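You operate a simulated robot arm through the tools that you are given. There is no shell and no other tool. Be economical: measure what you need, move in short steps, check, and stop when the job is done.

Carry out the task below with a simulated robot arm. There is one attempt and no reset: what you move stays moved.

## Task
Fetch the white filter from the end bench and stand it on the aisle side of the parts bench. Take the black rubber pad and leave it on the aisle side of the parts bench. Put the blue tub on the back of the winding bench. Take the grey spool and leave it in the large white bin. Fetch the clear jar and stand it on the back of the tank top. Take the rusty cylinder and leave it on the end bench. Put the white carton labelled "CAP" from the long bench on the middle bench. Shut the upper drawer of the blue cart. Put the M8 brown carton from the top of the number three machine on the top of the number two machine and the M10 brown carton on the front ledge of the woven sacks. Pull the top die drawer open. Do these in any order. Set down upright: white filter, clear jar, rusty cylinder, white carton.

Only the result counts: the job must be done as asked and must still hold three seconds after the hand-in. Knocking over, shifting, dropping, spilling or breaking anything else fails it. Lids that push on must go on centred and level and be pressed home; caps that screw on are set level and turned clockwise until they are tight.

## Robot
A 7-joint arm with a vacuum gripper on a trunk, on a base that drives. Base frame: it is fixed to the floor where the robot stands at the start and does not move with it; the origin is under the middle of the robot, x ahead of it, y to its left, z up; the surface under the hand at the start is at about z = 0.884. Units: m, rad, N and s.
With the tool pointing down near the work surface it reaches from about 0.22 to 0.62 m from the robot's upright axis, wherever it stands. Its first joint turns from -2.007 to 2.007 rad. Places, roughly: aisle side of the parts bench (24x94 cm) [-2.02, -1.44, 0.76]; back of the tank top [-4.3, -0.9, 0.9]; back of the winding bench (24x34 cm) [-1.96, -6.2, 0.84]; black rubber pad (8x8x3 cm) [0.6, 0.6, 0.9]; blue tub (12x12x12 cm) [-1.8, -7.9, 0.2]; brown carton [-8.75, -5.75, 1]; clear jar (7x7x10 cm) [0.4, -1.7, 0.9]; end bench [0.5, 0.3, 0.8]; front ledge of the woven sacks [-9.5, -4.6, 0.7]; grey spool (10x10x8 cm) [-1.4, -5.8, 0.2]; large white bin (24x21x8 cm) [-1.7, -1.4, 0.8]; middle bench [0.5, -5.7, 0.8]; rusty cylinder (7x7x8 cm) [0.6, -1.3, 0.9]; top die drawer [-1.1, -8, 0.7]; top of the number two machine [-7.2, -5.6, 1]; upper drawer of the blue cart [-5.8, 1.6, 0.7]; white carton [0.5, -1.25, 1]; white filter (6x6x13 cm) [0.7, 0.1, 0.9]. Payload 2.55 kg.
Tool frame: the origin (TCP) lies in the middle of the cups' lips, and z points out of the cups. The gripper has 1 cup of 0.044 m across, covering 0.044 by 0.044 m (tool x, y); the bellows give 0.02 m. With the vacuum on, a cup seals on a smooth face that it is pressed against (1 to 4 N); it does not hold porous or soft things. The pull reaches 55 N.
Orientation is that of the tool frame in the base frame, as [roll, pitch, yaw] about the fixed x, y, z axes, in that order (R = Rz(yaw) Ry(pitch) Rx(roll)). With the cups facing straight down, the tool's x points along the base's -x, its y along +y and its z along -z.

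## Interface
- The arm moves only by the tool arm_command. Its argument "steps" is a list of rows, each a list of 7 numbers: the vacuum: 1 switches it on, 0 off, then the shift along the tool's x, y, z in units of 40 mm (1.0 is 40 mm), then the turn, a rotation vector about the tool's x, y, z in units of 8 degrees (1.0 is 8 degrees). In form: [[vacuum, tx, ty, tz, ax, ay, az], ...]. A call has 1 to 12 rows; each row shifts and turns the commanded pose from where the row before left it, along the tool's axes as they then stand. A call with a number of a shift or a turn outside -1 to 1 is refused whole. Rows are played at 5 a second. More than 0.05 m and 0.15 rad between two rows, or a gripper value outside its range, and nothing of the call is played. A pose out of reach is approached as far as the arm can. The call stops where the force on the tool passes 40 N (or 10 N more than at its start, if that is more) or the arm is blocked; 0.2 s more then pass. The pull builds up within a second once a cup has sealed. Time passes only in rows, and 0.2 s behind the last, so rows that do not move give it time. It gives the time, the measured TCP pose, the force on the tool (base axes) and the pull of the vacuum at its end, in the units of the frame above (readings bear some noise), with the torque about the TCP (base axes, N m) and any sound that the robot's microphone picked up.
- Cameras (640 x 400 px; columns grow to the right, rows downward): "scene" is now at [0.0087, 0.1555, 1.668]; the picture's right is [-0.28, -0.96, 0.00], its down [-0.79, 0.23, -0.57] and it looks along [0.55, -0.16, -0.82] (base axes); focal length 282 px, centre (320, 200). "wrist" rides on the gripper at [0.081, 0.006, -0.173] in the tool frame; the picture's right is [-0.08, 1.00, 0.00], its down [-0.89, -0.07, -0.45] and it looks along [-0.44, -0.04, 0.90] (tool axes); focal length 256 px, centre (320, 200). There is no depth. A picture from a camera that has moved, and an enlarged one, comes with that camera's place and axes in the base frame and with its lens.
- get_image(camera): a new picture of that camera. The clock stands still meanwhile.
- raise_lower(by): slides the trunk up (or, below 0, down) by that many m; the arm and the scene camera ride with it, the base frame stays. It gives what a move gives, with no picture.
- drive_base(legs): drives the robot by 1 to 6 legs, each [ahead, left, turn to the left] in m, m and rad, along the robot's own axes; the way and the turn of a leg run together, so that a leg with both is an arc; at most 1.5 m and 3.142 rad a leg. The arm and the cameras ride along, it lands a little off, and it stops where it bumps. It gives what a move gives.
- pan_tilt(pan, tilt): turns the head with the scene camera to pan (to the left, within 2.705 rad either way) and tilt (down, from -0.506 to 1.204), counted from straight ahead of the robot. It gives what a move gives.
- zoom(camera, box): a new picture of the part [left, top, right, bottom] of that camera's present view, enlarged. The clock stands still meanwhile.
- sign_off(): hands the job in; it is judged then, once.

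Work in short steps. Places have to be worked out from the pictures, the camera data and where the tool is seen: move nearer, look again, correct. Check each grasp and each placing, and mend what went wrong. You have 525 turns and 308 pictures in all, those below and enlarged ones among them. Switch the vacuum off and draw the arm clear of the work before you hand the job in, unless the task says otherwise.

The tools are called as a command line: name --pt "numbers of a row" for each row, then --argument value for the rest, lists and objects as JSON in quotes. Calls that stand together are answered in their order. arm_command: Moves the arm, as the interface text tells. Its arguments: {"type":"object","properties":{"steps":{"type":"array","items":{"type":"array","items":{"type":"number"}}}},"required":["steps"]} The other tools are called the same way: raise_lower (by) slides the trunk up or down; drive_base (legs) drives the base; pan_tilt (pan, tilt) turns the head that bears the scene camera; get_image (camera) takes a picture; zoom (camera, box) takes an enlarged picture of a part of a camera's view; sign_off () hands the job in.

At the start:

```text
time_s: 0.0
tcp_pos: [0.4496, 0.1356, 1.0735]
tcp_rot: [3.14, -0.001, -3.141]
contact_force: [-0.2, 0.8, -0.3]
wrist_torque: [-0.01, 0.0, 0.07]
pull: 0.0
trunk travel left (down, up): [-0.772, 0.218]
robot x, y, heading: [-0.0047, -0.0005, -0.001]
head pan, tilt: [-0.283, 0.963]
```

scene: 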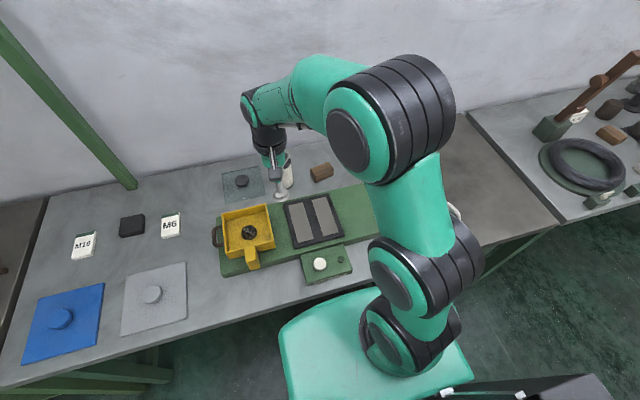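
wrist: 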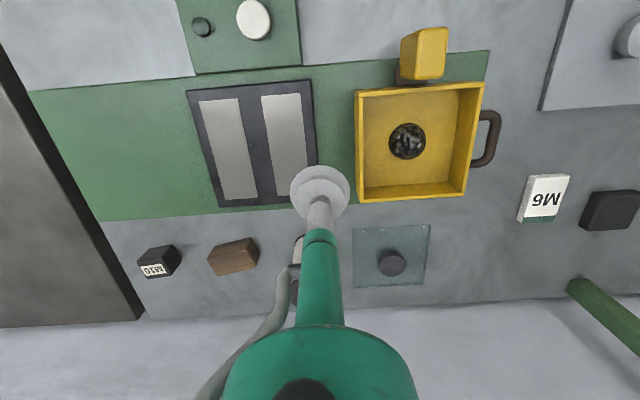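

I start by looking around: the end bench first with a less steep tilt to find the filter and the pad.

zoom --camera "scene" --box '[60, 130, 380, 330]'

pan_tilt --pan -1.2 --tilt 0.6

get_image --camera "scene"

pan_tilt --pan -2.4 --tilt 0.4

get_image --camera "scene"

pan_tilt --pan 2.4 --tilt 0.4

get_image --camera "scene"

```text
2.00 times, centred on (220, 230) of scene
camera zoom: at [0.0087, 0.1555, 1.668], right [-0.28, -0.96, 0.0], down [-0.79, 0.23, -0.57], along [0.55, -0.16, -0.82], focal length 563 px, centre (520, 140)
```

zoom: 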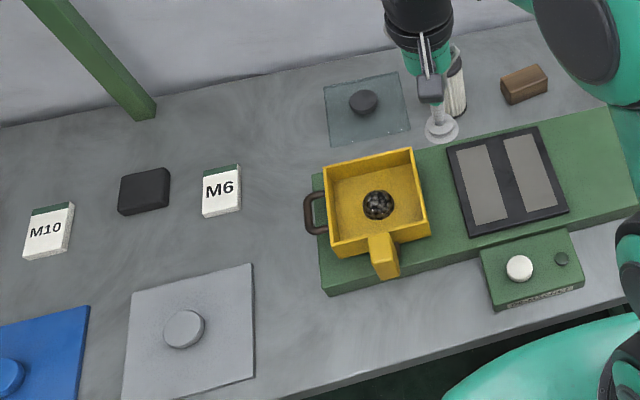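

```text
time_s: 1.2
tcp_pos: [0.4505, 0.1364, 1.0735]
tcp_rot: [-3.141, 0.0, 3.141]
contact_force: [0.0, -0.2, 0.6]
wrist_torque: [-0.01, -0.01, 0.02]
pull: 0.1
trunk travel left (down, up): [-0.772, 0.218]
robot x, y, heading: [0.0005, 0.0005, 0.004]
head pan, tilt: [-1.201, 0.6]
```

```text
304 pictures are left
camera scene: at [-0.0283, 0.0931, 1.6974], right [-0.93, -0.36, 0.0], down [-0.2, 0.53, -0.82], along [0.3, -0.77, -0.57], focal length 282 px, centre (320, 200)
```

scene: 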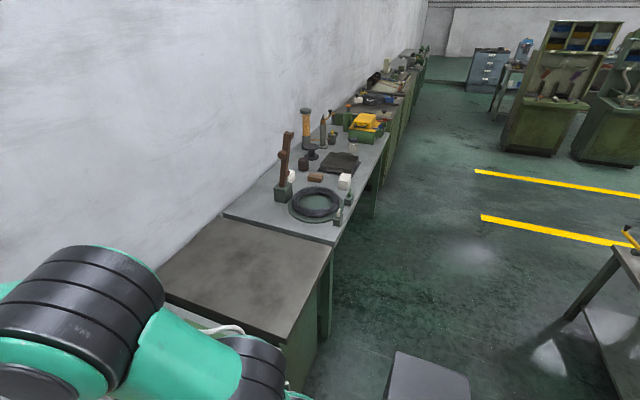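

```text
time_s: 2.6
tcp_pos: [0.4499, 0.1353, 1.0743]
tcp_rot: [3.141, -0.001, 3.141]
contact_force: [0.7, -0.3, -0.4]
wrist_torque: [-0.01, 0.0, -0.01]
pull: 0.1
trunk travel left (down, up): [-0.772, 0.218]
robot x, y, heading: [0.0019, -0.0018, -0.004]
head pan, tilt: [-2.4, 0.4]
```

```text
303 pictures are left
camera scene: at [-0.1286, 0.1128, 1.7157], right [-0.68, 0.74, 0.0], down [0.29, 0.26, -0.92], along [-0.68, -0.62, -0.39], focal length 282 px, centre (320, 200)
```

scene: 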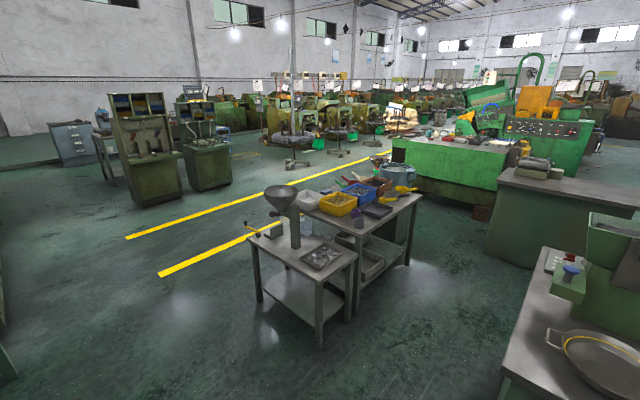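

```text
time_s: 6.4
tcp_pos: [0.4509, 0.1345, 1.0727]
tcp_rot: [-3.141, 0.0, 3.14]
contact_force: [0.5, 0.2, 1.1]
wrist_torque: [-0.04, -0.01, 0.0]
pull: 0.1
trunk travel left (down, up): [-0.772, 0.218]
robot x, y, heading: [-0.0004, -0.0037, -0.0]
head pan, tilt: [2.4, 0.4]
```

```text
302 pictures are left
camera scene: at [-0.1286, 0.2381, 1.7157], right [0.68, 0.74, 0.0], down [0.29, -0.26, -0.92], along [-0.68, 0.62, -0.39], focal length 282 px, centre (320, 200)
```

scene: 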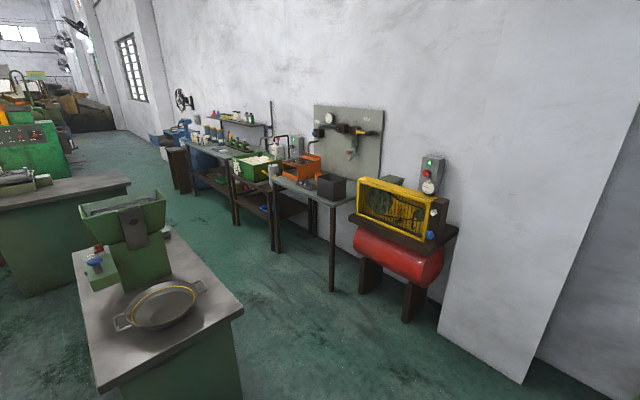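

The filter seems to be right behind the gripper at about (0.65, 0.09). I raise the hand and shift left to see it with the wrist camera.

arm_command --pt "0 0 0.5 -1 0 0 0" --pt "0 0 1 -1 0 0 0" --pt "0 0 1 -1 0 0 0"

get_image --camera "wrist"

pan_tilt --pan -0.1 --tilt 1.0

get_image --camera "scene"

```text
refused: row 2 steps farther than a row can; nothing moved
```

```text
301 pictures are left
camera wrist: at [0.3683, 0.1415, 1.2456], right [0.08, 1.0, 0.0], down [0.89, -0.07, 0.45], along [0.44, -0.04, -0.9], focal length 256 px, centre (320, 200)
```

wrist: 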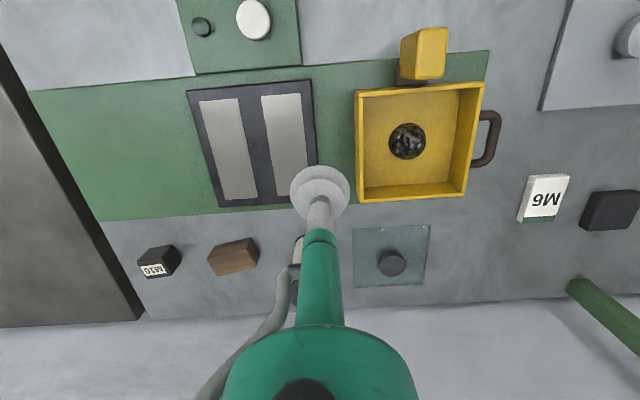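

```text
time_s: 8.7
tcp_pos: [0.4485, 0.1355, 1.0734]
tcp_rot: [3.141, 0.001, 3.141]
contact_force: [-0.1, 0.1, 0.6]
wrist_torque: [0.01, 0.01, 0.0]
pull: 0.0
trunk travel left (down, up): [-0.772, 0.218]
robot x, y, heading: [0.0004, -0.0021, 0.0]
head pan, tilt: [-0.099, 1.0]
```

```text
300 pictures are left
camera scene: at [0.009, 0.1686, 1.6654], right [-0.1, -1.0, 0.0], down [-0.84, 0.08, -0.54], along [0.54, -0.05, -0.84], focal length 282 px, centre (320, 200)
```

scene: 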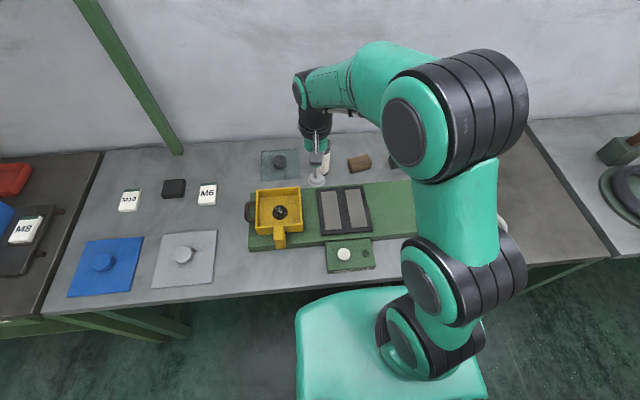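

A row is limited to 50 mm in all. I move again in smaller diagonal rows.

arm_command --pt "0 0 0 -1 0 0 0" --pt "0 0 0 -1 0 0 0" --pt "0 0 0 -1 0 0 0" --pt "0 0 -1 0 0 0 0" --pt "0 0 -1 0 0 0 0" --pt "0 0 -1 0 0 0 0" --pt "0 0 0 0 0 0 0"

get_image --camera "wrist"

zoom --camera "scene" --box '[220, 100, 420, 225]'

```text
time_s: 10.3
tcp_pos: [0.4343, 0.0076, 1.0889]
tcp_rot: [-3.141, 0.0, -3.141]
contact_force: [-0.6, 0.8, -0.5]
wrist_torque: [-0.02, 0.01, -0.04]
pull: 0.2
out of reach, approached as far as the arm can: row 1, 2, 3
trunk travel left (down, up): [-0.772, 0.218]
robot x, y, heading: [-0.0007, 0.0006, 0.005]
head pan, tilt: [-0.099, 1.0]
```

```text
299 pictures are left
camera wrist: at [0.3533, 0.0141, 1.2603], right [0.08, 1.0, 0.0], down [0.89, -0.07, 0.45], along [0.44, -0.04, -0.9], focal length 256 px, centre (320, 200)
```

wrist: 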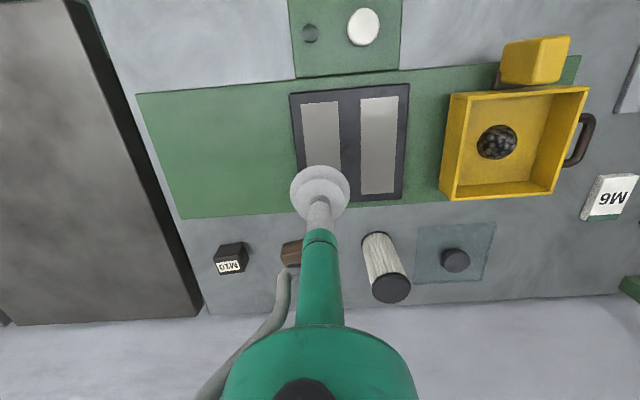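

```text
3.20 times, centred on (320, 162) of scene
camera zoom: at [0.0091, 0.1695, 1.6653], right [-0.1, -1.0, 0.0], down [-0.84, 0.08, -0.54], along [0.54, -0.05, -0.84], focal length 901 px, centre (320, 320)
```

zoom: 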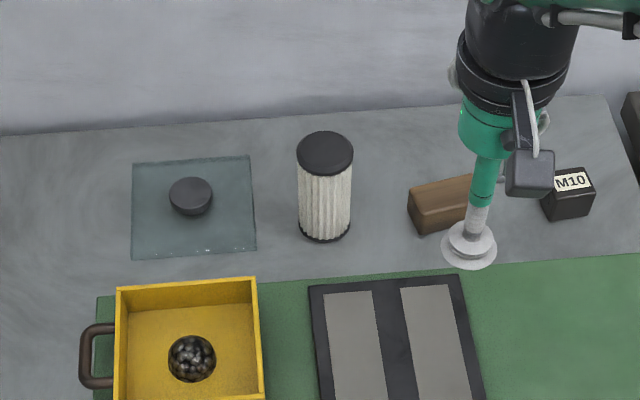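

The filter stands at about (0.615, 0.095). I raise the trunk for headroom, then go above its top.

raise_lower --by 0.1

arm_command --pt "0 -1 0 0 0 0 0" --pt "0 -1 0 0 0 0 0" --pt "0 -1 1 0 0 0 0" --pt "0 -1 1 0 0 0 0" --pt "0 0 0 0 0 0 0"

```text
time_s: 11.6
tcp_pos: [0.435, 0.0091, 1.1894]
tcp_rot: [3.141, -0.001, 3.141]
contact_force: [-1.1, -0.6, 0.6]
wrist_torque: [0.02, -0.03, -0.01]
pull: 0.0
trunk travel left (down, up): [-0.872, 0.118]
robot x, y, heading: [0.0016, 0.0, 0.002]
head pan, tilt: [-0.099, 1.0]
```

```text
refused: row 3 steps farther than a row can; nothing moved
```

Diagonals at full units exceed the limit; I use 0.85 at most.

arm_command --pt "0 0 1 0 0 0 0" --pt "0 0 1 0 0 0 0" --pt "0 -1 0 0 0 0 0" --pt "0 -1 0 0 0 0 0" --pt "0 -1 0 0 0 0 0" --pt "0 -1 0 0 0 0 0" --pt "0 0 0 0 0 0 0"

get_image --camera "wrist"

```text
time_s: 13.2
tcp_pos: [0.5408, 0.0838, 1.139]
tcp_rot: [3.14, 0.008, -3.141]
contact_force: [0.3, 0.3, 0.4]
wrist_torque: [-0.01, -0.03, 0.02]
pull: 0.2
out of reach, approached as far as the arm can: row 3, 4, 5, 6
trunk travel left (down, up): [-0.872, 0.118]
robot x, y, heading: [-0.0051, 0.0006, -0.002]
head pan, tilt: [-0.099, 1.0]
```

```text
297 pictures are left
camera wrist: at [0.4567, 0.0898, 1.3103], right [0.08, 1.0, 0.0], down [0.89, -0.07, 0.45], along [0.45, -0.03, -0.89], focal length 256 px, centre (320, 200)
```

wrist: 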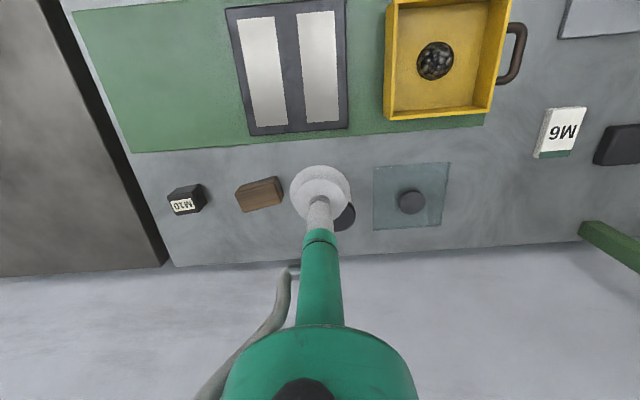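

Reach shrinks with height, so I'd like to stand closer. I look straight down to see how much room is between base and bench.

pan_tilt --pan 0.5 --tilt 1.2

get_image --camera "scene"

```text
time_s: 14.2
tcp_pos: [0.5408, 0.0834, 1.1377]
tcp_rot: [3.139, 0.009, 3.141]
contact_force: [0.1, 0.3, 0.4]
wrist_torque: [-0.03, -0.01, 0.0]
pull: 0.1
trunk travel left (down, up): [-0.872, 0.118]
robot x, y, heading: [0.0015, -0.0044, -0.004]
head pan, tilt: [0.499, 1.201]
```

```text
296 pictures are left
camera scene: at [-0.0113, 0.2022, 1.7528], right [0.48, -0.88, 0.0], down [-0.82, -0.45, -0.36], along [0.32, 0.17, -0.93], focal length 282 px, centre (320, 200)
```

scene: 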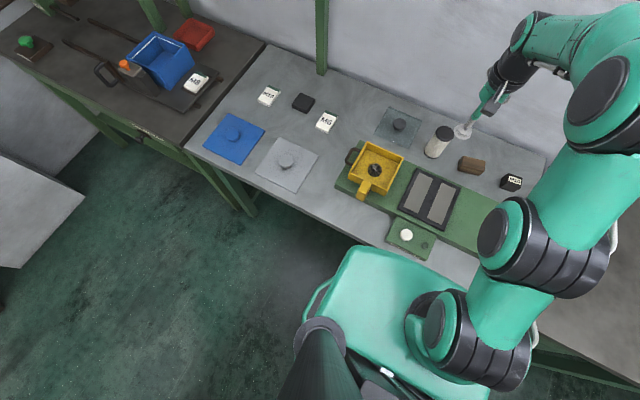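

The filter is at about (0.622, 0.105), top z about 1.01. I lower to about 1.05, where the reach is larger, and move out over it; lifting will be by trunk.

arm_command --pt "0 0 0.5 1 0 0 0" --pt "0 0 0 1 0 0 0" --pt "0 -1 0 0 0 0 0" --pt "0 -1 0 0 0 0 0" --pt "0 0 0 0 0 0 0"

get_image --camera "wrist"

zoom --camera "scene" --box '[360, 70, 520, 170]'

```text
time_s: 15.4
tcp_pos: [0.6053, 0.0985, 1.0534]
tcp_rot: [-3.141, 0.001, -3.141]
contact_force: [0.0, -0.7, -0.1]
wrist_torque: [-0.01, 0.01, 0.0]
pull: 0.1
out of reach, approached as far as the arm can: row 4
trunk travel left (down, up): [-0.872, 0.118]
robot x, y, heading: [-0.0007, -0.0005, -0.004]
head pan, tilt: [0.499, 1.201]
```

```text
295 pictures are left
camera wrist: at [0.524, 0.1055, 1.2253], right [0.08, 1.0, 0.0], down [0.89, -0.07, 0.45], along [0.45, -0.04, -0.89], focal length 256 px, centre (320, 200)
```

wrist: 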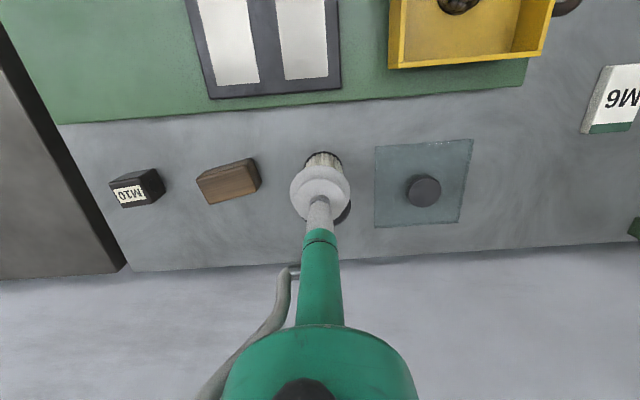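

```text
4.00 times, centred on (440, 120) of scene
camera zoom: at [-0.0124, 0.2022, 1.7528], right [0.48, -0.88, 0.0], down [-0.82, -0.45, -0.36], along [0.32, 0.17, -0.93], focal length 1126 px, centre (-160, 520)
```

zoom: 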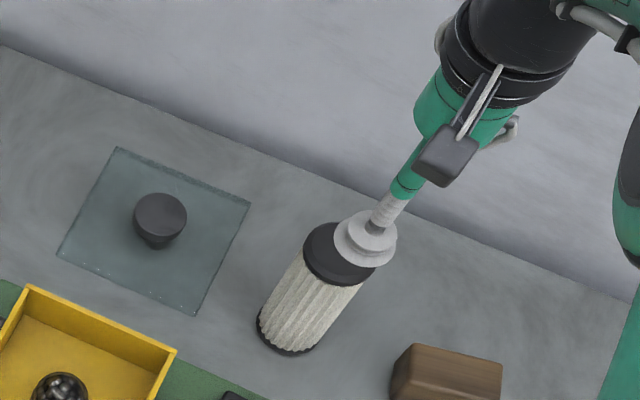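

The cup needs about 20 mm more forward and 5 mm left. I descend a bit and go forward.

arm_command --pt "0 0 0.15 0.4 0 0 0" --pt "0 -0.5 0 0 0 0 0" --pt "0 0 0 0 0 0 0"

zoom --camera "scene" --box '[360, 70, 520, 170]'

```text
time_s: 16.2
tcp_pos: [0.6161, 0.1048, 1.0308]
tcp_rot: [3.141, 0.003, -3.141]
contact_force: [-0.5, -1.2, -1.0]
wrist_torque: [0.01, -0.03, 0.01]
pull: 0.0
out of reach, approached as far as the arm can: row 2
trunk travel left (down, up): [-0.872, 0.118]
robot x, y, heading: [0.0021, 0.0008, -0.001]
head pan, tilt: [0.499, 1.201]
```

```text
4.00 times, centred on (440, 120) of scene
camera zoom: at [-0.0119, 0.2024, 1.7528], right [0.48, -0.88, 0.0], down [-0.82, -0.45, -0.36], along [0.32, 0.17, -0.93], focal length 1126 px, centre (-160, 520)
```

zoom: 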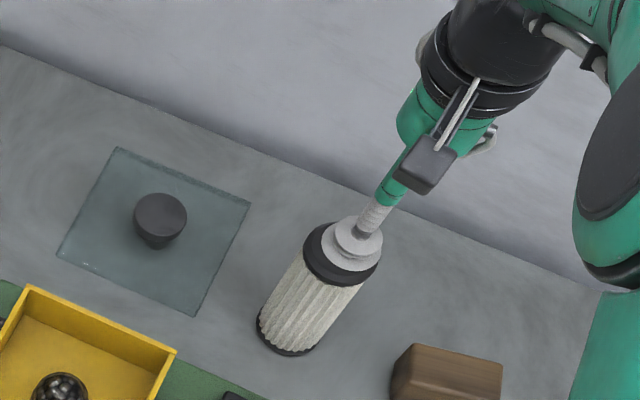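

Nearly centred. I descend with the vacuum on in small steps until contact.

arm_command --pt "1 -0.1 0 0.25 0 0 0" --pt "1 -0.1 0 0.2 0 0 0" --pt "1 0 0 0.1 0 0 0" --pt "1 0 0 0.1 0 0 0" --pt "1 0 0 0 0 0 0"

```text
time_s: 17.4
tcp_pos: [0.6268, 0.1029, 1.0053]
tcp_rot: [3.141, 0.0, -3.14]
contact_force: [0.5, -0.2, -0.5]
wrist_torque: [0.03, 0.02, 0.0]
pull: 0.0
trunk travel left (down, up): [-0.872, 0.118]
robot x, y, heading: [0.0011, -0.0011, -0.004]
head pan, tilt: [0.499, 1.201]
```

No contact yet at z = 1.005; continuing down slowly.

arm_command --pt "1 0 0 0.12 0 0 0" --pt "1 0 0 0.12 0 0 0" --pt "1 0 0 0 0 0 0"

zoom --camera "scene" --box '[360, 70, 520, 170]'

```text
time_s: 18.2
tcp_pos: [0.6265, 0.1041, 0.9961]
tcp_rot: [-3.141, 0.0, 3.141]
contact_force: [-0.5, 0.1, 0.0]
wrist_torque: [-0.03, 0.0, -0.02]
pull: 0.1
trunk travel left (down, up): [-0.872, 0.118]
robot x, y, heading: [-0.0033, 0.0045, -0.004]
head pan, tilt: [0.499, 1.201]
```

```text
4.00 times, centred on (440, 120) of scene
camera zoom: at [-0.0112, 0.2022, 1.7528], right [0.48, -0.88, 0.0], down [-0.82, -0.45, -0.36], along [0.32, 0.17, -0.93], focal length 1126 px, centre (-160, 520)
```

zoom: 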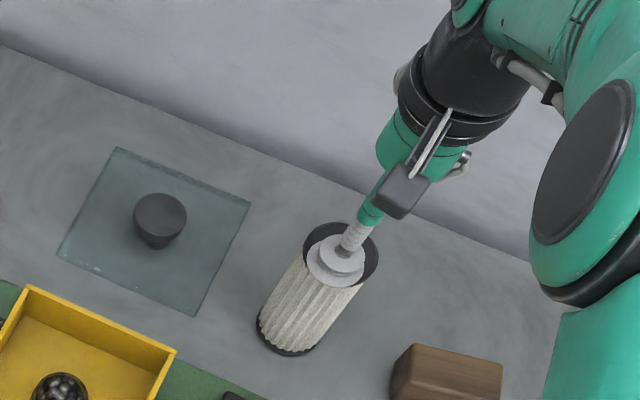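

Top is a bit lower than assumed, so the centre is at about x = 0.64. I shift 12 mm forward and go on down.

arm_command --pt "1 -0.32 0 0 0 0 0" --pt "1 0 0 0.1 0 0 0" --pt "1 0 0 0.1 0 0 0" --pt "1 0 0 0 0 0 0" --pt "1 0 0 0 0 0 0"

zoom --camera "scene" --box '[360, 70, 520, 170]'

```text
time_s: 19.4
tcp_pos: [0.634, 0.1035, 0.9855]
tcp_rot: [-3.14, -0.001, 3.141]
contact_force: [-0.6, 0.4, -0.6]
wrist_torque: [0.0, -0.03, -0.02]
pull: 0.0
out of reach, approached as far as the arm can: row 1
trunk travel left (down, up): [-0.872, 0.118]
robot x, y, heading: [-0.0004, -0.0003, -0.004]
head pan, tilt: [0.499, 1.201]
```

```text
4.00 times, centred on (440, 120) of scene
camera zoom: at [-0.011, 0.2023, 1.7528], right [0.48, -0.88, 0.0], down [-0.82, -0.45, -0.36], along [0.32, 0.17, -0.93], focal length 1126 px, centre (-160, 520)
```

zoom: 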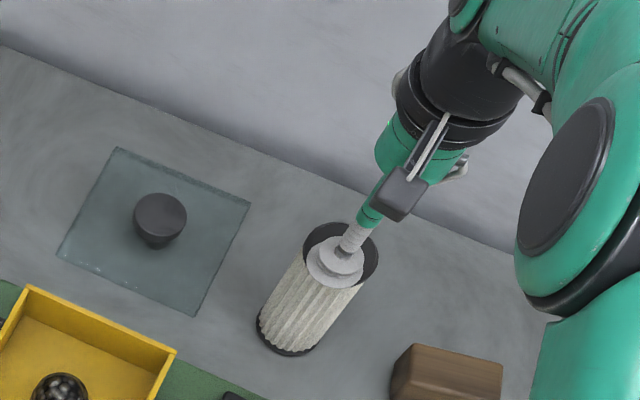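

Still no contact, which means the top is lower and farther (x about 0.665). I lift and drive 4 cm closer.

arm_command --pt "0 0 0 -0.6 0 0 0" --pt "0 0.5 0 -0.6 0 0 0" --pt "0 0 0 0 0 0 0"

drive_base --legs '[[0.04, 0, 0]]'

get_image --camera "wrist"

```text
time_s: 20.2
tcp_pos: [0.6099, 0.1021, 1.0308]
tcp_rot: [3.14, -0.002, 3.141]
contact_force: [0.3, -0.6, 0.7]
wrist_torque: [-0.01, 0.05, 0.0]
pull: 0.1
out of reach, approached as far as the arm can: row 1
trunk travel left (down, up): [-0.872, 0.118]
robot x, y, heading: [0.0018, 0.0012, -0.004]
head pan, tilt: [0.499, 1.201]
```

```text
time_s: 21.1
tcp_pos: [0.6497, 0.1027, 1.0316]
tcp_rot: [3.141, 0.0, 3.141]
contact_force: [0.2, 0.3, -0.1]
wrist_torque: [0.0, 0.06, 0.02]
pull: 0.1
trunk travel left (down, up): [-0.872, 0.118]
robot x, y, heading: [0.0369, -0.0003, -0.001]
head pan, tilt: [0.499, 1.201]
```

```text
290 pictures are left
camera wrist: at [0.568, 0.1078, 1.2035], right [0.08, 1.0, 0.0], down [0.89, -0.07, 0.45], along [0.44, -0.04, -0.9], focal length 256 px, centre (320, 200)
```

wrist: 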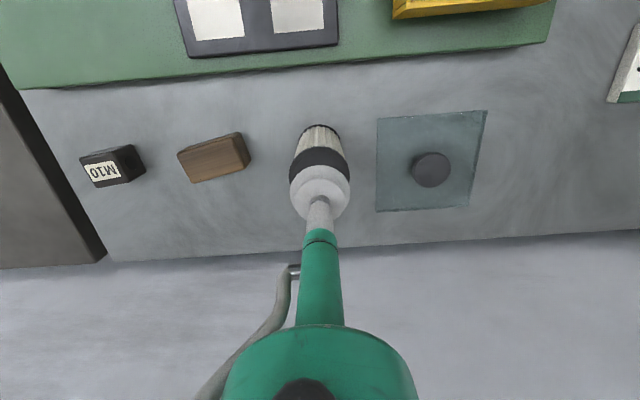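

The wrist view places the filter centre at x of about 0.662. I move 12 mm forward and descend with vacuum.

arm_command --pt "1 -0.3 0 0.8 0 0 0" --pt "1 0 0 0.4 0 0 0" --pt "1 0 0 0.12 0 0 0" --pt "1 0 0 0.12 0 0 0" --pt "1 0 0 0 0 0 0"

get_image --camera "wrist"

```text
time_s: 22.3
tcp_pos: [0.6613, 0.0995, 0.9746]
tcp_rot: [-3.141, 0.002, -3.141]
contact_force: [0.0, 0.8, 4.6]
wrist_torque: [-0.05, 0.11, 0.02]
pull: 54.8
trunk travel left (down, up): [-0.872, 0.118]
robot x, y, heading: [0.0401, -0.001, -0.002]
head pan, tilt: [0.499, 1.201]
```

```text
289 pictures are left
camera wrist: at [0.5789, 0.1072, 1.1463], right [0.08, 1.0, 0.0], down [0.89, -0.07, 0.45], along [0.45, -0.03, -0.89], focal length 256 px, centre (320, 200)
```

wrist: 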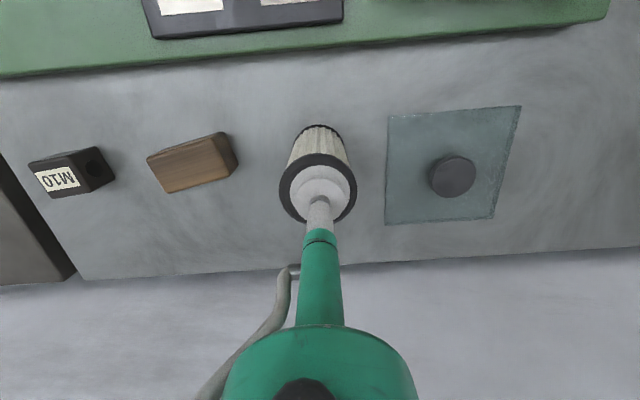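

Sealed with the cup well centred. I lift with the trunk, then back straight away from the bench.

raise_lower --by 0.118

drive_base --legs '[[-0.6, 0, 0]]'

pan_tilt --pan -2.3 --tilt 0.6

get_image --camera "scene"

```text
time_s: 23.8
tcp_pos: [0.6604, 0.1002, 1.0923]
tcp_rot: [3.141, 0.0, 3.141]
contact_force: [0.2, 0.1, -1.8]
wrist_torque: [0.01, 0.01, -0.02]
pull: 54.8
trunk travel left (down, up): [-0.99, 0.0]
robot x, y, heading: [0.0412, 0.0043, -0.003]
head pan, tilt: [0.499, 1.201]
```

```text
time_s: 27.1
tcp_pos: [0.0757, 0.1033, 1.0915]
tcp_rot: [-3.141, -0.001, -3.134]
contact_force: [-0.1, -0.6, -0.2]
wrist_torque: [0.03, -0.01, 0.01]
pull: 54.7
trunk travel left (down, up): [-0.99, 0.0]
robot x, y, heading: [-0.5465, -0.0036, 0.011]
head pan, tilt: [0.499, 1.201]
```

```text
time_s: 29.6
tcp_pos: [0.0745, 0.1032, 1.0914]
tcp_rot: [3.141, 0.0, -3.134]
contact_force: [-0.5, 0.3, -0.6]
wrist_torque: [-0.03, 0.03, 0.04]
pull: 55.0
trunk travel left (down, up): [-0.99, 0.0]
robot x, y, heading: [-0.5461, -0.0027, 0.008]
head pan, tilt: [-2.3, 0.6]
```

```text
288 pictures are left
camera scene: at [-0.6658, 0.107, 1.9154], right [-0.75, 0.66, 0.0], down [0.37, 0.42, -0.83], along [-0.55, -0.62, -0.56], focal length 282 px, centre (320, 200)
```

scene: 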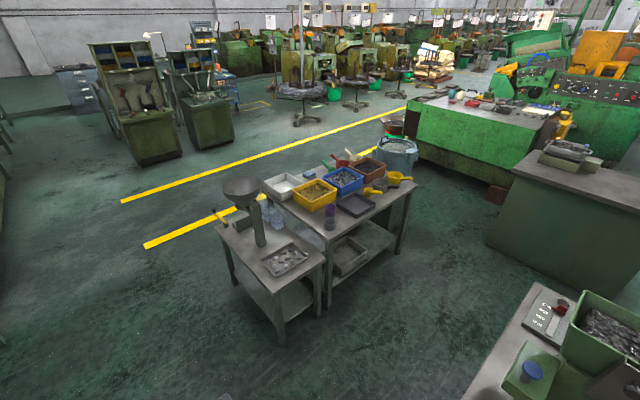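

The parts bench spans roughly x −2.5..−1.5, y −1.5..−0.85, with its aisle side toward −y. I retract the arm a bit, turn to face +y and go round to its aisle side.

arm_command --pt "1 1 0 0 0 0 0" --pt "1 1 0 0 0 0 0" --pt "1 1 0 0 0 0 0" --pt "1 1 0 0 0 0 0" --pt "1 0 0 0 0 0 0"

drive_base --legs '[[0, 0, 1.565], [-1.2, 0, 0], [-1.2, 0, 0]]'

pan_tilt --pan 0.9 --tilt 0.5

get_image --camera "scene"

```text
time_s: 30.8
tcp_pos: [-0.0837, 0.1017, 1.0928]
tcp_rot: [-3.141, -0.001, -3.134]
contact_force: [1.0, -0.4, -1.4]
wrist_torque: [0.02, 0.01, -0.01]
pull: 55.1
trunk travel left (down, up): [-0.99, 0.0]
robot x, y, heading: [-0.545, -0.0006, 0.006]
head pan, tilt: [-2.3, 0.6]
```

```text
time_s: 46.4
tcp_pos: [-0.4613, -1.9164, 1.0933]
tcp_rot: [-3.141, 0.0, -1.461]
contact_force: [-0.3, 0.1, -0.4]
wrist_torque: [-0.01, -0.03, 0.04]
pull: 54.2
trunk travel left (down, up): [-0.99, 0.0]
robot x, y, heading: [-0.3126, -2.3666, 1.68]
head pan, tilt: [-2.3, 0.6]
```

```text
time_s: 49.2
tcp_pos: [-0.4609, -1.9159, 1.0921]
tcp_rot: [-3.141, -0.002, -1.462]
contact_force: [0.5, 0.5, -1.3]
wrist_torque: [0.0, -0.02, -0.05]
pull: 54.9
trunk travel left (down, up): [-0.99, 0.0]
robot x, y, heading: [-0.3095, -2.3635, 1.678]
head pan, tilt: [0.901, 0.499]
```

```text
287 pictures are left
camera scene: at [-0.5581, -2.3958, 1.9245], right [0.53, 0.85, 0.0], down [0.4, -0.26, -0.88], along [-0.74, 0.47, -0.48], focal length 282 px, centre (320, 200)
```

scene: 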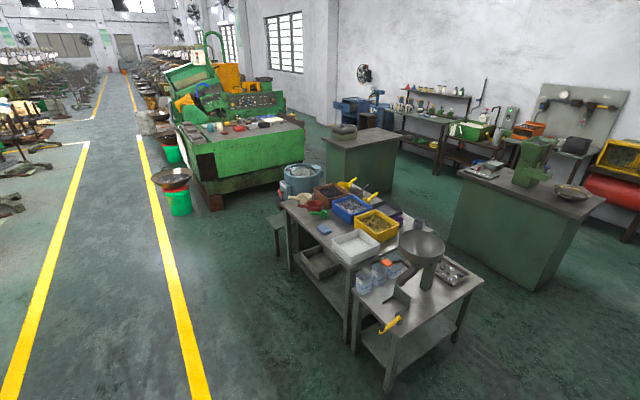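

I correct the heading to face +y, then slide left along the aisle side of the bench.

drive_base --legs '[[0, 0, -0.108], [0, 1.5, 0]]'

pan_tilt --pan 0.0 --tilt 0.8

get_image --camera "scene"

```text
time_s: 57.1
tcp_pos: [-1.9103, -1.9062, 1.0914]
tcp_rot: [-3.14, 0.001, -1.567]
contact_force: [-0.1, 0.7, -1.3]
wrist_torque: [0.0, -0.01, -0.02]
pull: 54.9
trunk travel left (down, up): [-0.99, 0.0]
robot x, y, heading: [-1.8056, -2.3645, 1.574]
head pan, tilt: [0.901, 0.499]
```

```text
time_s: 58.3
tcp_pos: [-1.9102, -1.9057, 1.0934]
tcp_rot: [3.141, 0.001, -1.565]
contact_force: [0.3, -1.0, -0.7]
wrist_torque: [-0.01, 0.04, 0.0]
pull: 54.7
trunk travel left (down, up): [-0.99, 0.0]
robot x, y, heading: [-1.8047, -2.3679, 1.576]
head pan, tilt: [0.0, 0.799]
```

```text
286 pictures are left
camera scene: at [-1.9848, -2.3487, 1.8986], right [1.0, 0.01, 0.0], down [0.0, -0.72, -0.7], along [0.0, 0.7, -0.72], focal length 282 px, centre (320, 200)
```

scene: 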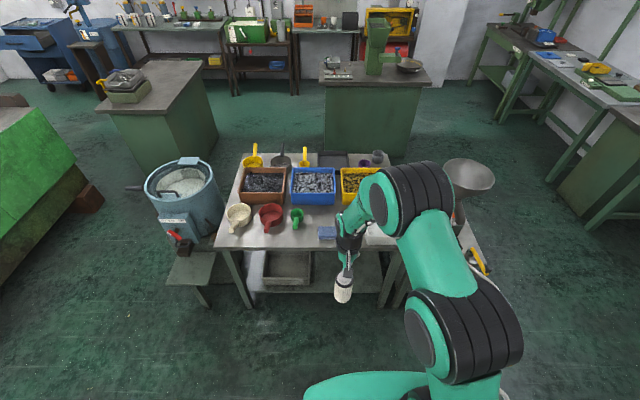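

The strip holds scoops, a small blue thing and the white bin; there is a gap near x = −1.83. I zoom in to verify.

zoom --camera "scene" --box '[210, 150, 450, 300]'

get_image --camera "wrist"

```text
2.67 times, centred on (330, 225) of scene
camera zoom: at [-1.9848, -2.3487, 1.8986], right [1.0, 0.01, 0.0], down [0.0, -0.72, -0.7], along [0.0, 0.7, -0.72], focal length 751 px, centre (293, 133)
```

zoom: 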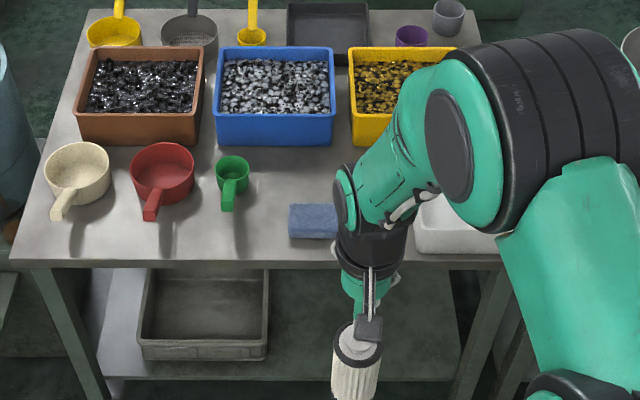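

```text
284 pictures are left
camera wrist: at [-1.9176, -1.9871, 1.264], right [-1.0, 0.07, 0.0], down [0.07, 0.89, 0.45], along [0.03, 0.44, -0.9], focal length 256 px, centre (320, 200)
```

wrist: 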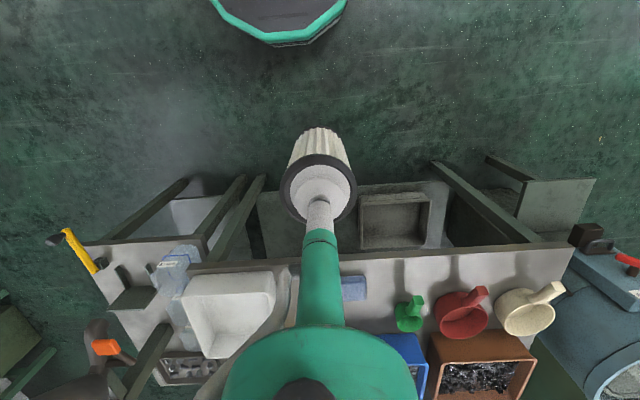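

The gap between the blue sponge (right edge x≈−1.96) and the white bin (x≈−1.78) suits: target (−1.87, −1.45). I drive ahead and shift slightly right.

drive_base --legs '[[0.45, -0.04, 0]]'

get_image --camera "wrist"

get_image --camera "scene"

```text
time_s: 61.0
tcp_pos: [-1.8679, -1.4543, 1.0924]
tcp_rot: [-3.141, 0.001, -1.572]
contact_force: [0.2, -0.1, -2.1]
wrist_torque: [-0.02, -0.02, 0.01]
pull: 54.7
trunk travel left (down, up): [-0.99, 0.0]
robot x, y, heading: [-1.7687, -1.9167, 1.565]
head pan, tilt: [0.0, 0.799]
```

```text
283 pictures are left
camera wrist: at [-1.8765, -1.5358, 1.264], right [-1.0, 0.08, 0.0], down [0.07, 0.89, 0.45], along [0.04, 0.44, -0.9], focal length 256 px, centre (320, 200)
```

wrist: 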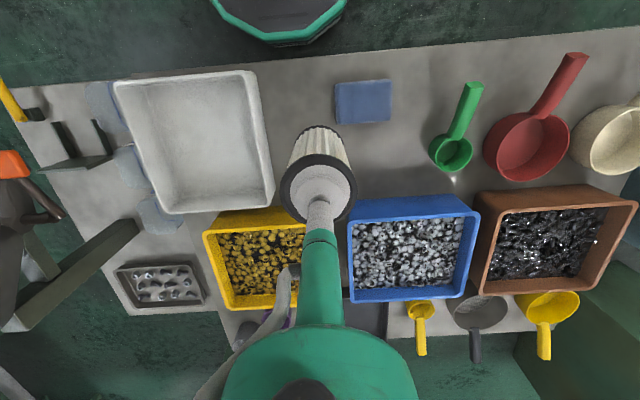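

```text
282 pictures are left
camera scene: at [-1.9461, -1.897, 1.8986], right [1.0, 0.0, 0.0], down [0.0, -0.72, -0.7], along [0.0, 0.7, -0.72], focal length 282 px, centre (320, 200)
```

scene: 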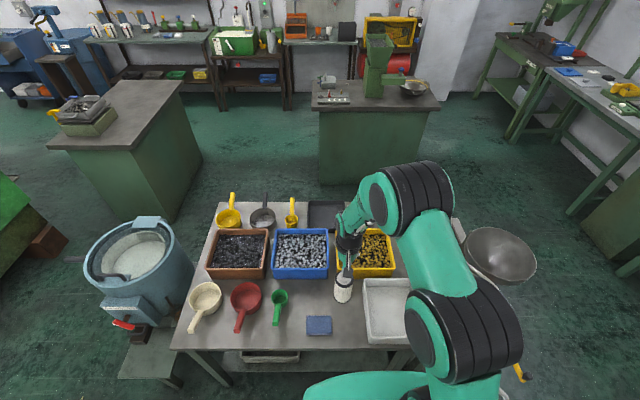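

I shift 30 mm right and slightly forward, then lower the trunk to near the table top.

arm_command --pt "1 -0.3 -0.75 0 0 0 0" --pt "1 0 0 0 0 0 0"

raise_lower --by -0.16

get_image --camera "wrist"

```text
time_s: 61.6
tcp_pos: [-1.8396, -1.4414, 1.0923]
tcp_rot: [-3.141, -0.001, -1.571]
contact_force: [0.1, -0.2, -1.7]
wrist_torque: [0.03, -0.02, -0.02]
pull: 54.9
trunk travel left (down, up): [-0.99, 0.0]
robot x, y, heading: [-1.7678, -1.9148, 1.568]
head pan, tilt: [0.0, 0.799]
```

```text
time_s: 63.5
tcp_pos: [-1.8389, -1.4422, 0.9317]
tcp_rot: [3.141, 0.0, -1.573]
contact_force: [-0.1, -0.4, -1.4]
wrist_torque: [-0.01, -0.02, 0.0]
pull: 55.1
trunk travel left (down, up): [-0.83, 0.16]
robot x, y, heading: [-1.7664, -1.9147, 1.568]
head pan, tilt: [0.0, 0.799]
```

```text
281 pictures are left
camera wrist: at [-1.847, -1.5219, 1.1044], right [-1.0, 0.08, 0.0], down [0.07, 0.89, 0.45], along [0.04, 0.44, -0.9], focal length 256 px, centre (320, 200)
```

wrist: 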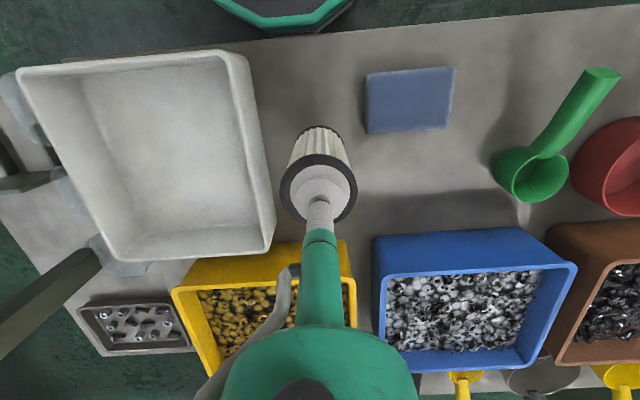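

Clear on both sides. Now lower gently until contact.

arm_command --pt "1 0 0 0.4 0 0 0" --pt "1 0 0 0.3 0 0 0" --pt "1 0 0 0.12 0 0 0" --pt "1 0 0 0.12 0 0 0" --pt "1 0 0 0 0 0 0"

```text
time_s: 64.7
tcp_pos: [-1.8393, -1.441, 0.8942]
tcp_rot: [3.141, -0.001, -1.573]
contact_force: [0.6, 1.8, -1.2]
wrist_torque: [-0.01, -0.01, 0.04]
pull: 54.8
trunk travel left (down, up): [-0.83, 0.16]
robot x, y, heading: [-1.7739, -1.916, 1.567]
head pan, tilt: [0.0, 0.799]
```

arm_command --pt "1 0 0 0.1 0 0 0" --pt "1 0 0 0.1 0 0 0" --pt "1 0 0 0 0 0 0"

```text
time_s: 65.5
tcp_pos: [-1.8399, -1.44, 0.8878]
tcp_rot: [-3.141, 0.0, -1.571]
contact_force: [0.3, -0.3, -1.0]
wrist_torque: [0.01, 0.0, 0.03]
pull: 54.9
trunk travel left (down, up): [-0.83, 0.16]
robot x, y, heading: [-1.7682, -1.9167, 1.568]
head pan, tilt: [0.0, 0.799]
```

Still only the weight is felt; a little further.

arm_command --pt "1 0 0 0.1 0 0 0" --pt "1 0 0 0.1 0 0 0" --pt "1 0 0 0 0 0 0"

get_image --camera "wrist"

```text
time_s: 66.3
tcp_pos: [-1.8417, -1.4398, 0.8813]
tcp_rot: [3.14, 0.009, -1.572]
contact_force: [1.6, -3.1, 35.5]
wrist_torque: [-0.3, -0.18, -0.02]
pull: 54.5
trunk travel left (down, up): [-0.83, 0.16]
robot x, y, heading: [-1.7646, -1.9119, 1.573]
head pan, tilt: [0.0, 0.799]
```

```text
280 pictures are left
camera wrist: at [-1.8472, -1.523, 1.0537], right [-1.0, 0.08, 0.0], down [0.07, 0.89, 0.45], along [0.03, 0.45, -0.89], focal length 256 px, centre (320, 200)
```

wrist: 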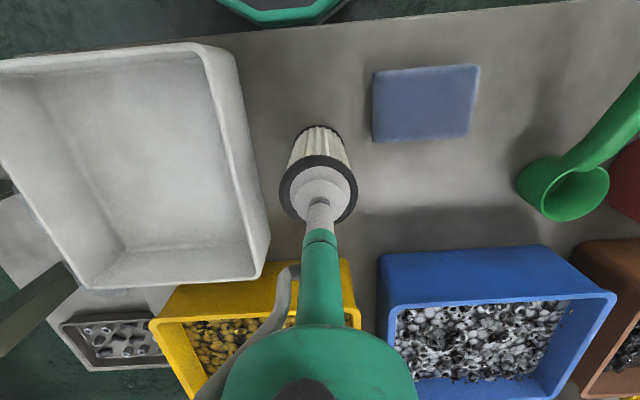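

Firm contact at z≈0.883. I ease up slightly, release, wait and rise.

arm_command --pt "1 0 0 -0.04 0 0 0" --pt "0 0 0 0 0 0 0" --pt "0 0 0 0 0 0 0" --pt "0 0 0 0 0 0 0" --pt "0 0 0 -0.3 0 0 0" --pt "0 0 0 -0.5 0 0 0" --pt "0 0 0 -1 0 0 0"

raise_lower --by 0.16

get_image --camera "wrist"

```text
time_s: 67.9
tcp_pos: [-1.8373, -1.4429, 0.9518]
tcp_rot: [3.141, 0.001, -1.573]
contact_force: [0.8, -0.3, -1.1]
wrist_torque: [0.05, 0.01, -0.01]
pull: 0.1
trunk travel left (down, up): [-0.83, 0.16]
robot x, y, heading: [-1.7691, -1.9204, 1.567]
head pan, tilt: [0.0, 0.799]
```

```text
time_s: 69.7
tcp_pos: [-1.838, -1.4412, 1.1112]
tcp_rot: [-3.14, -0.001, -1.572]
contact_force: [-0.5, 0.1, -0.8]
wrist_torque: [-0.01, -0.01, 0.0]
pull: 0.1
trunk travel left (down, up): [-0.99, 0.0]
robot x, y, heading: [-1.7692, -1.9142, 1.573]
head pan, tilt: [0.0, 0.799]
```

```text
279 pictures are left
camera wrist: at [-1.845, -1.5233, 1.2827], right [-1.0, 0.08, 0.0], down [0.07, 0.89, 0.45], along [0.04, 0.44, -0.9], focal length 256 px, centre (320, 200)
```

wrist: 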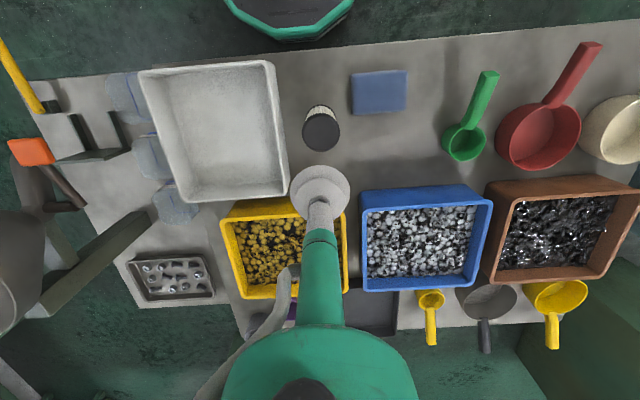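

Filter stands upright. For the pad I note the free spot near (−1.98, −1.385). Next I go to the long bench for the rusty cylinder (on the way to the end bench).

drive_base --legs '[[-0.4, 0, 0], [0, -1.3, 0], [0, 0, -1.57]]'

pan_tilt --pan 0.5 --tilt 0.6

get_image --camera "scene"

```text
time_s: 82.3
tcp_pos: [0.0416, -2.2159, 1.1101]
tcp_rot: [-3.141, 0.002, -3.102]
contact_force: [0.3, 0.2, -0.2]
wrist_torque: [0.02, 0.0, 0.03]
pull: 0.0
trunk travel left (down, up): [-0.99, 0.0]
robot x, y, heading: [-0.4278, -2.3048, 0.039]
head pan, tilt: [0.0, 0.799]
```

```text
time_s: 83.2
tcp_pos: [0.0419, -2.2151, 1.1109]
tcp_rot: [-3.14, 0.001, -3.101]
contact_force: [-0.1, 0.2, 0.1]
wrist_torque: [0.04, 0.01, 0.01]
pull: 0.0
trunk travel left (down, up): [-0.99, 0.0]
robot x, y, heading: [-0.4296, -2.3002, 0.037]
head pan, tilt: [0.499, 0.6]
```

```text
278 pictures are left
camera scene: at [-0.4201, -2.0846, 1.9154], right [0.51, -0.86, 0.0], down [-0.49, -0.29, -0.82], along [0.71, 0.42, -0.57], focal length 282 px, centre (320, 200)
```

scene: 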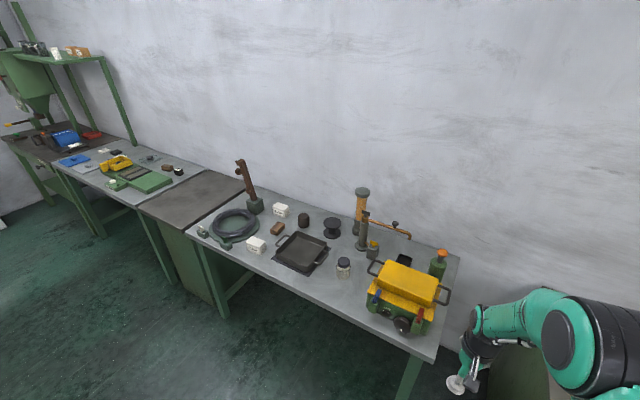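

I zoom on the long bench to identify jar, cylinder and the CAP carton.

zoom --camera "scene" --box '[190, 170, 430, 320]'

zoom --camera "scene" --box '[230, 190, 326, 250]'

```text
2.67 times, centred on (310, 245) of scene
camera zoom: at [-0.4201, -2.0846, 1.9154], right [0.51, -0.86, 0.0], down [-0.49, -0.29, -0.82], along [0.71, 0.42, -0.57], focal length 751 px, centre (347, 80)
```

zoom: 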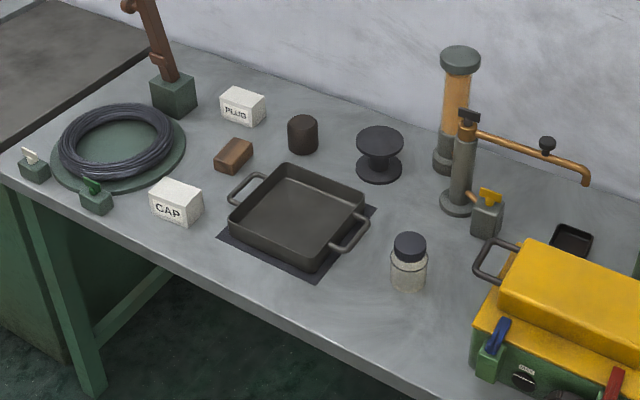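

```text
6.67 times, centred on (278, 220) of scene
camera zoom: at [-0.4201, -2.0846, 1.9154], right [0.51, -0.86, 0.0], down [-0.49, -0.29, -0.82], along [0.71, 0.42, -0.57], focal length 1877 px, centre (600, 67)
```

zoom: 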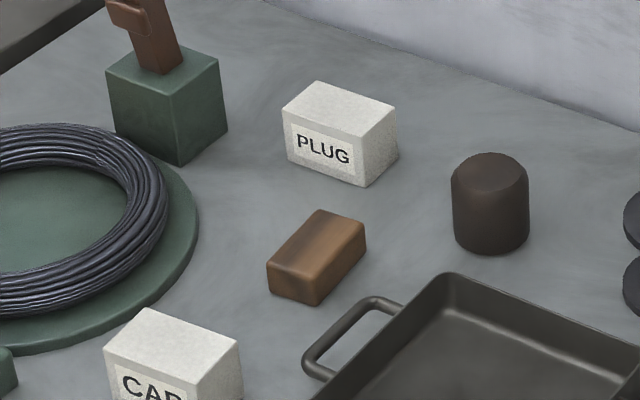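

The cylinder is at about (0.64, −1.345), the jar at (0.43, −1.71), the CAP carton at (0.35, −1.245). I line up with the cylinder and approach.

drive_base --legs '[[0, 0, -0.037], [0, 0.885, 0], [0.53, 0, 0]]'

get_image --camera "wrist"

```text
time_s: 91.0
tcp_pos: [0.5908, -1.3647, 1.1108]
tcp_rot: [3.14, 0.0, 3.122]
contact_force: [-0.8, -0.1, 0.0]
wrist_torque: [0.0, 0.0, 0.01]
pull: 0.0
trunk travel left (down, up): [-0.99, 0.0]
robot x, y, heading: [0.1144, -1.4277, -0.02]
head pan, tilt: [0.499, 0.6]
```

```text
275 pictures are left
camera wrist: at [0.5094, -1.3573, 1.2829], right [0.1, 1.0, 0.0], down [0.89, -0.09, 0.45], along [0.44, -0.04, -0.9], focal length 256 px, centre (320, 200)
```

wrist: 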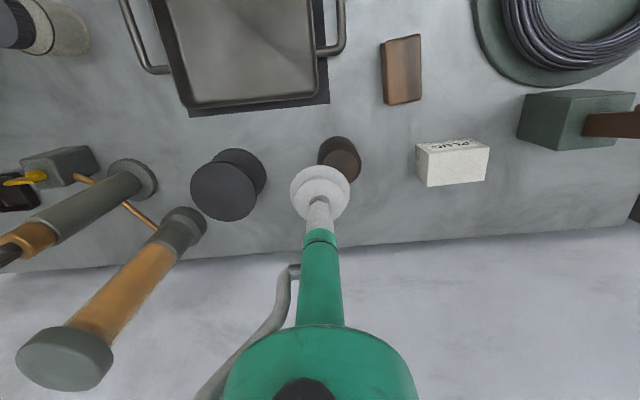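

Cylinder top is at about (0.633, −1.332). I move over it, lower by trunk and look.

arm_command --pt "0 -1 0 0 0 0 0" --pt "0 0 0.8 0 0 0 0" --pt "0 0 0 0 0 0 0"

raise_lower --by -0.14

get_image --camera "wrist"

```text
time_s: 91.8
tcp_pos: [0.6305, -1.336, 1.1084]
tcp_rot: [-3.141, -0.001, 3.125]
contact_force: [0.1, -1.5, -0.4]
wrist_torque: [0.05, 0.0, -0.01]
pull: 0.0
trunk travel left (down, up): [-0.99, 0.0]
robot x, y, heading: [0.1165, -1.4251, -0.015]
head pan, tilt: [0.499, 0.6]
```

```text
time_s: 93.5
tcp_pos: [0.6315, -1.3351, 0.967]
tcp_rot: [-3.14, 0.001, 3.126]
contact_force: [-0.4, -0.3, -0.1]
wrist_torque: [0.0, -0.01, -0.01]
pull: 0.1
trunk travel left (down, up): [-0.85, 0.14]
robot x, y, heading: [0.1209, -1.4271, -0.018]
head pan, tilt: [0.499, 0.6]
```

```text
274 pictures are left
camera wrist: at [0.55, -1.3274, 1.1408], right [0.1, 1.0, 0.0], down [0.89, -0.09, 0.45], along [0.44, -0.04, -0.9], focal length 256 px, centre (320, 200)
```

wrist: 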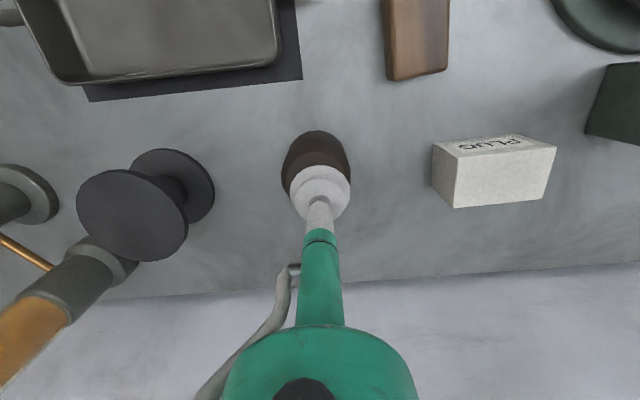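

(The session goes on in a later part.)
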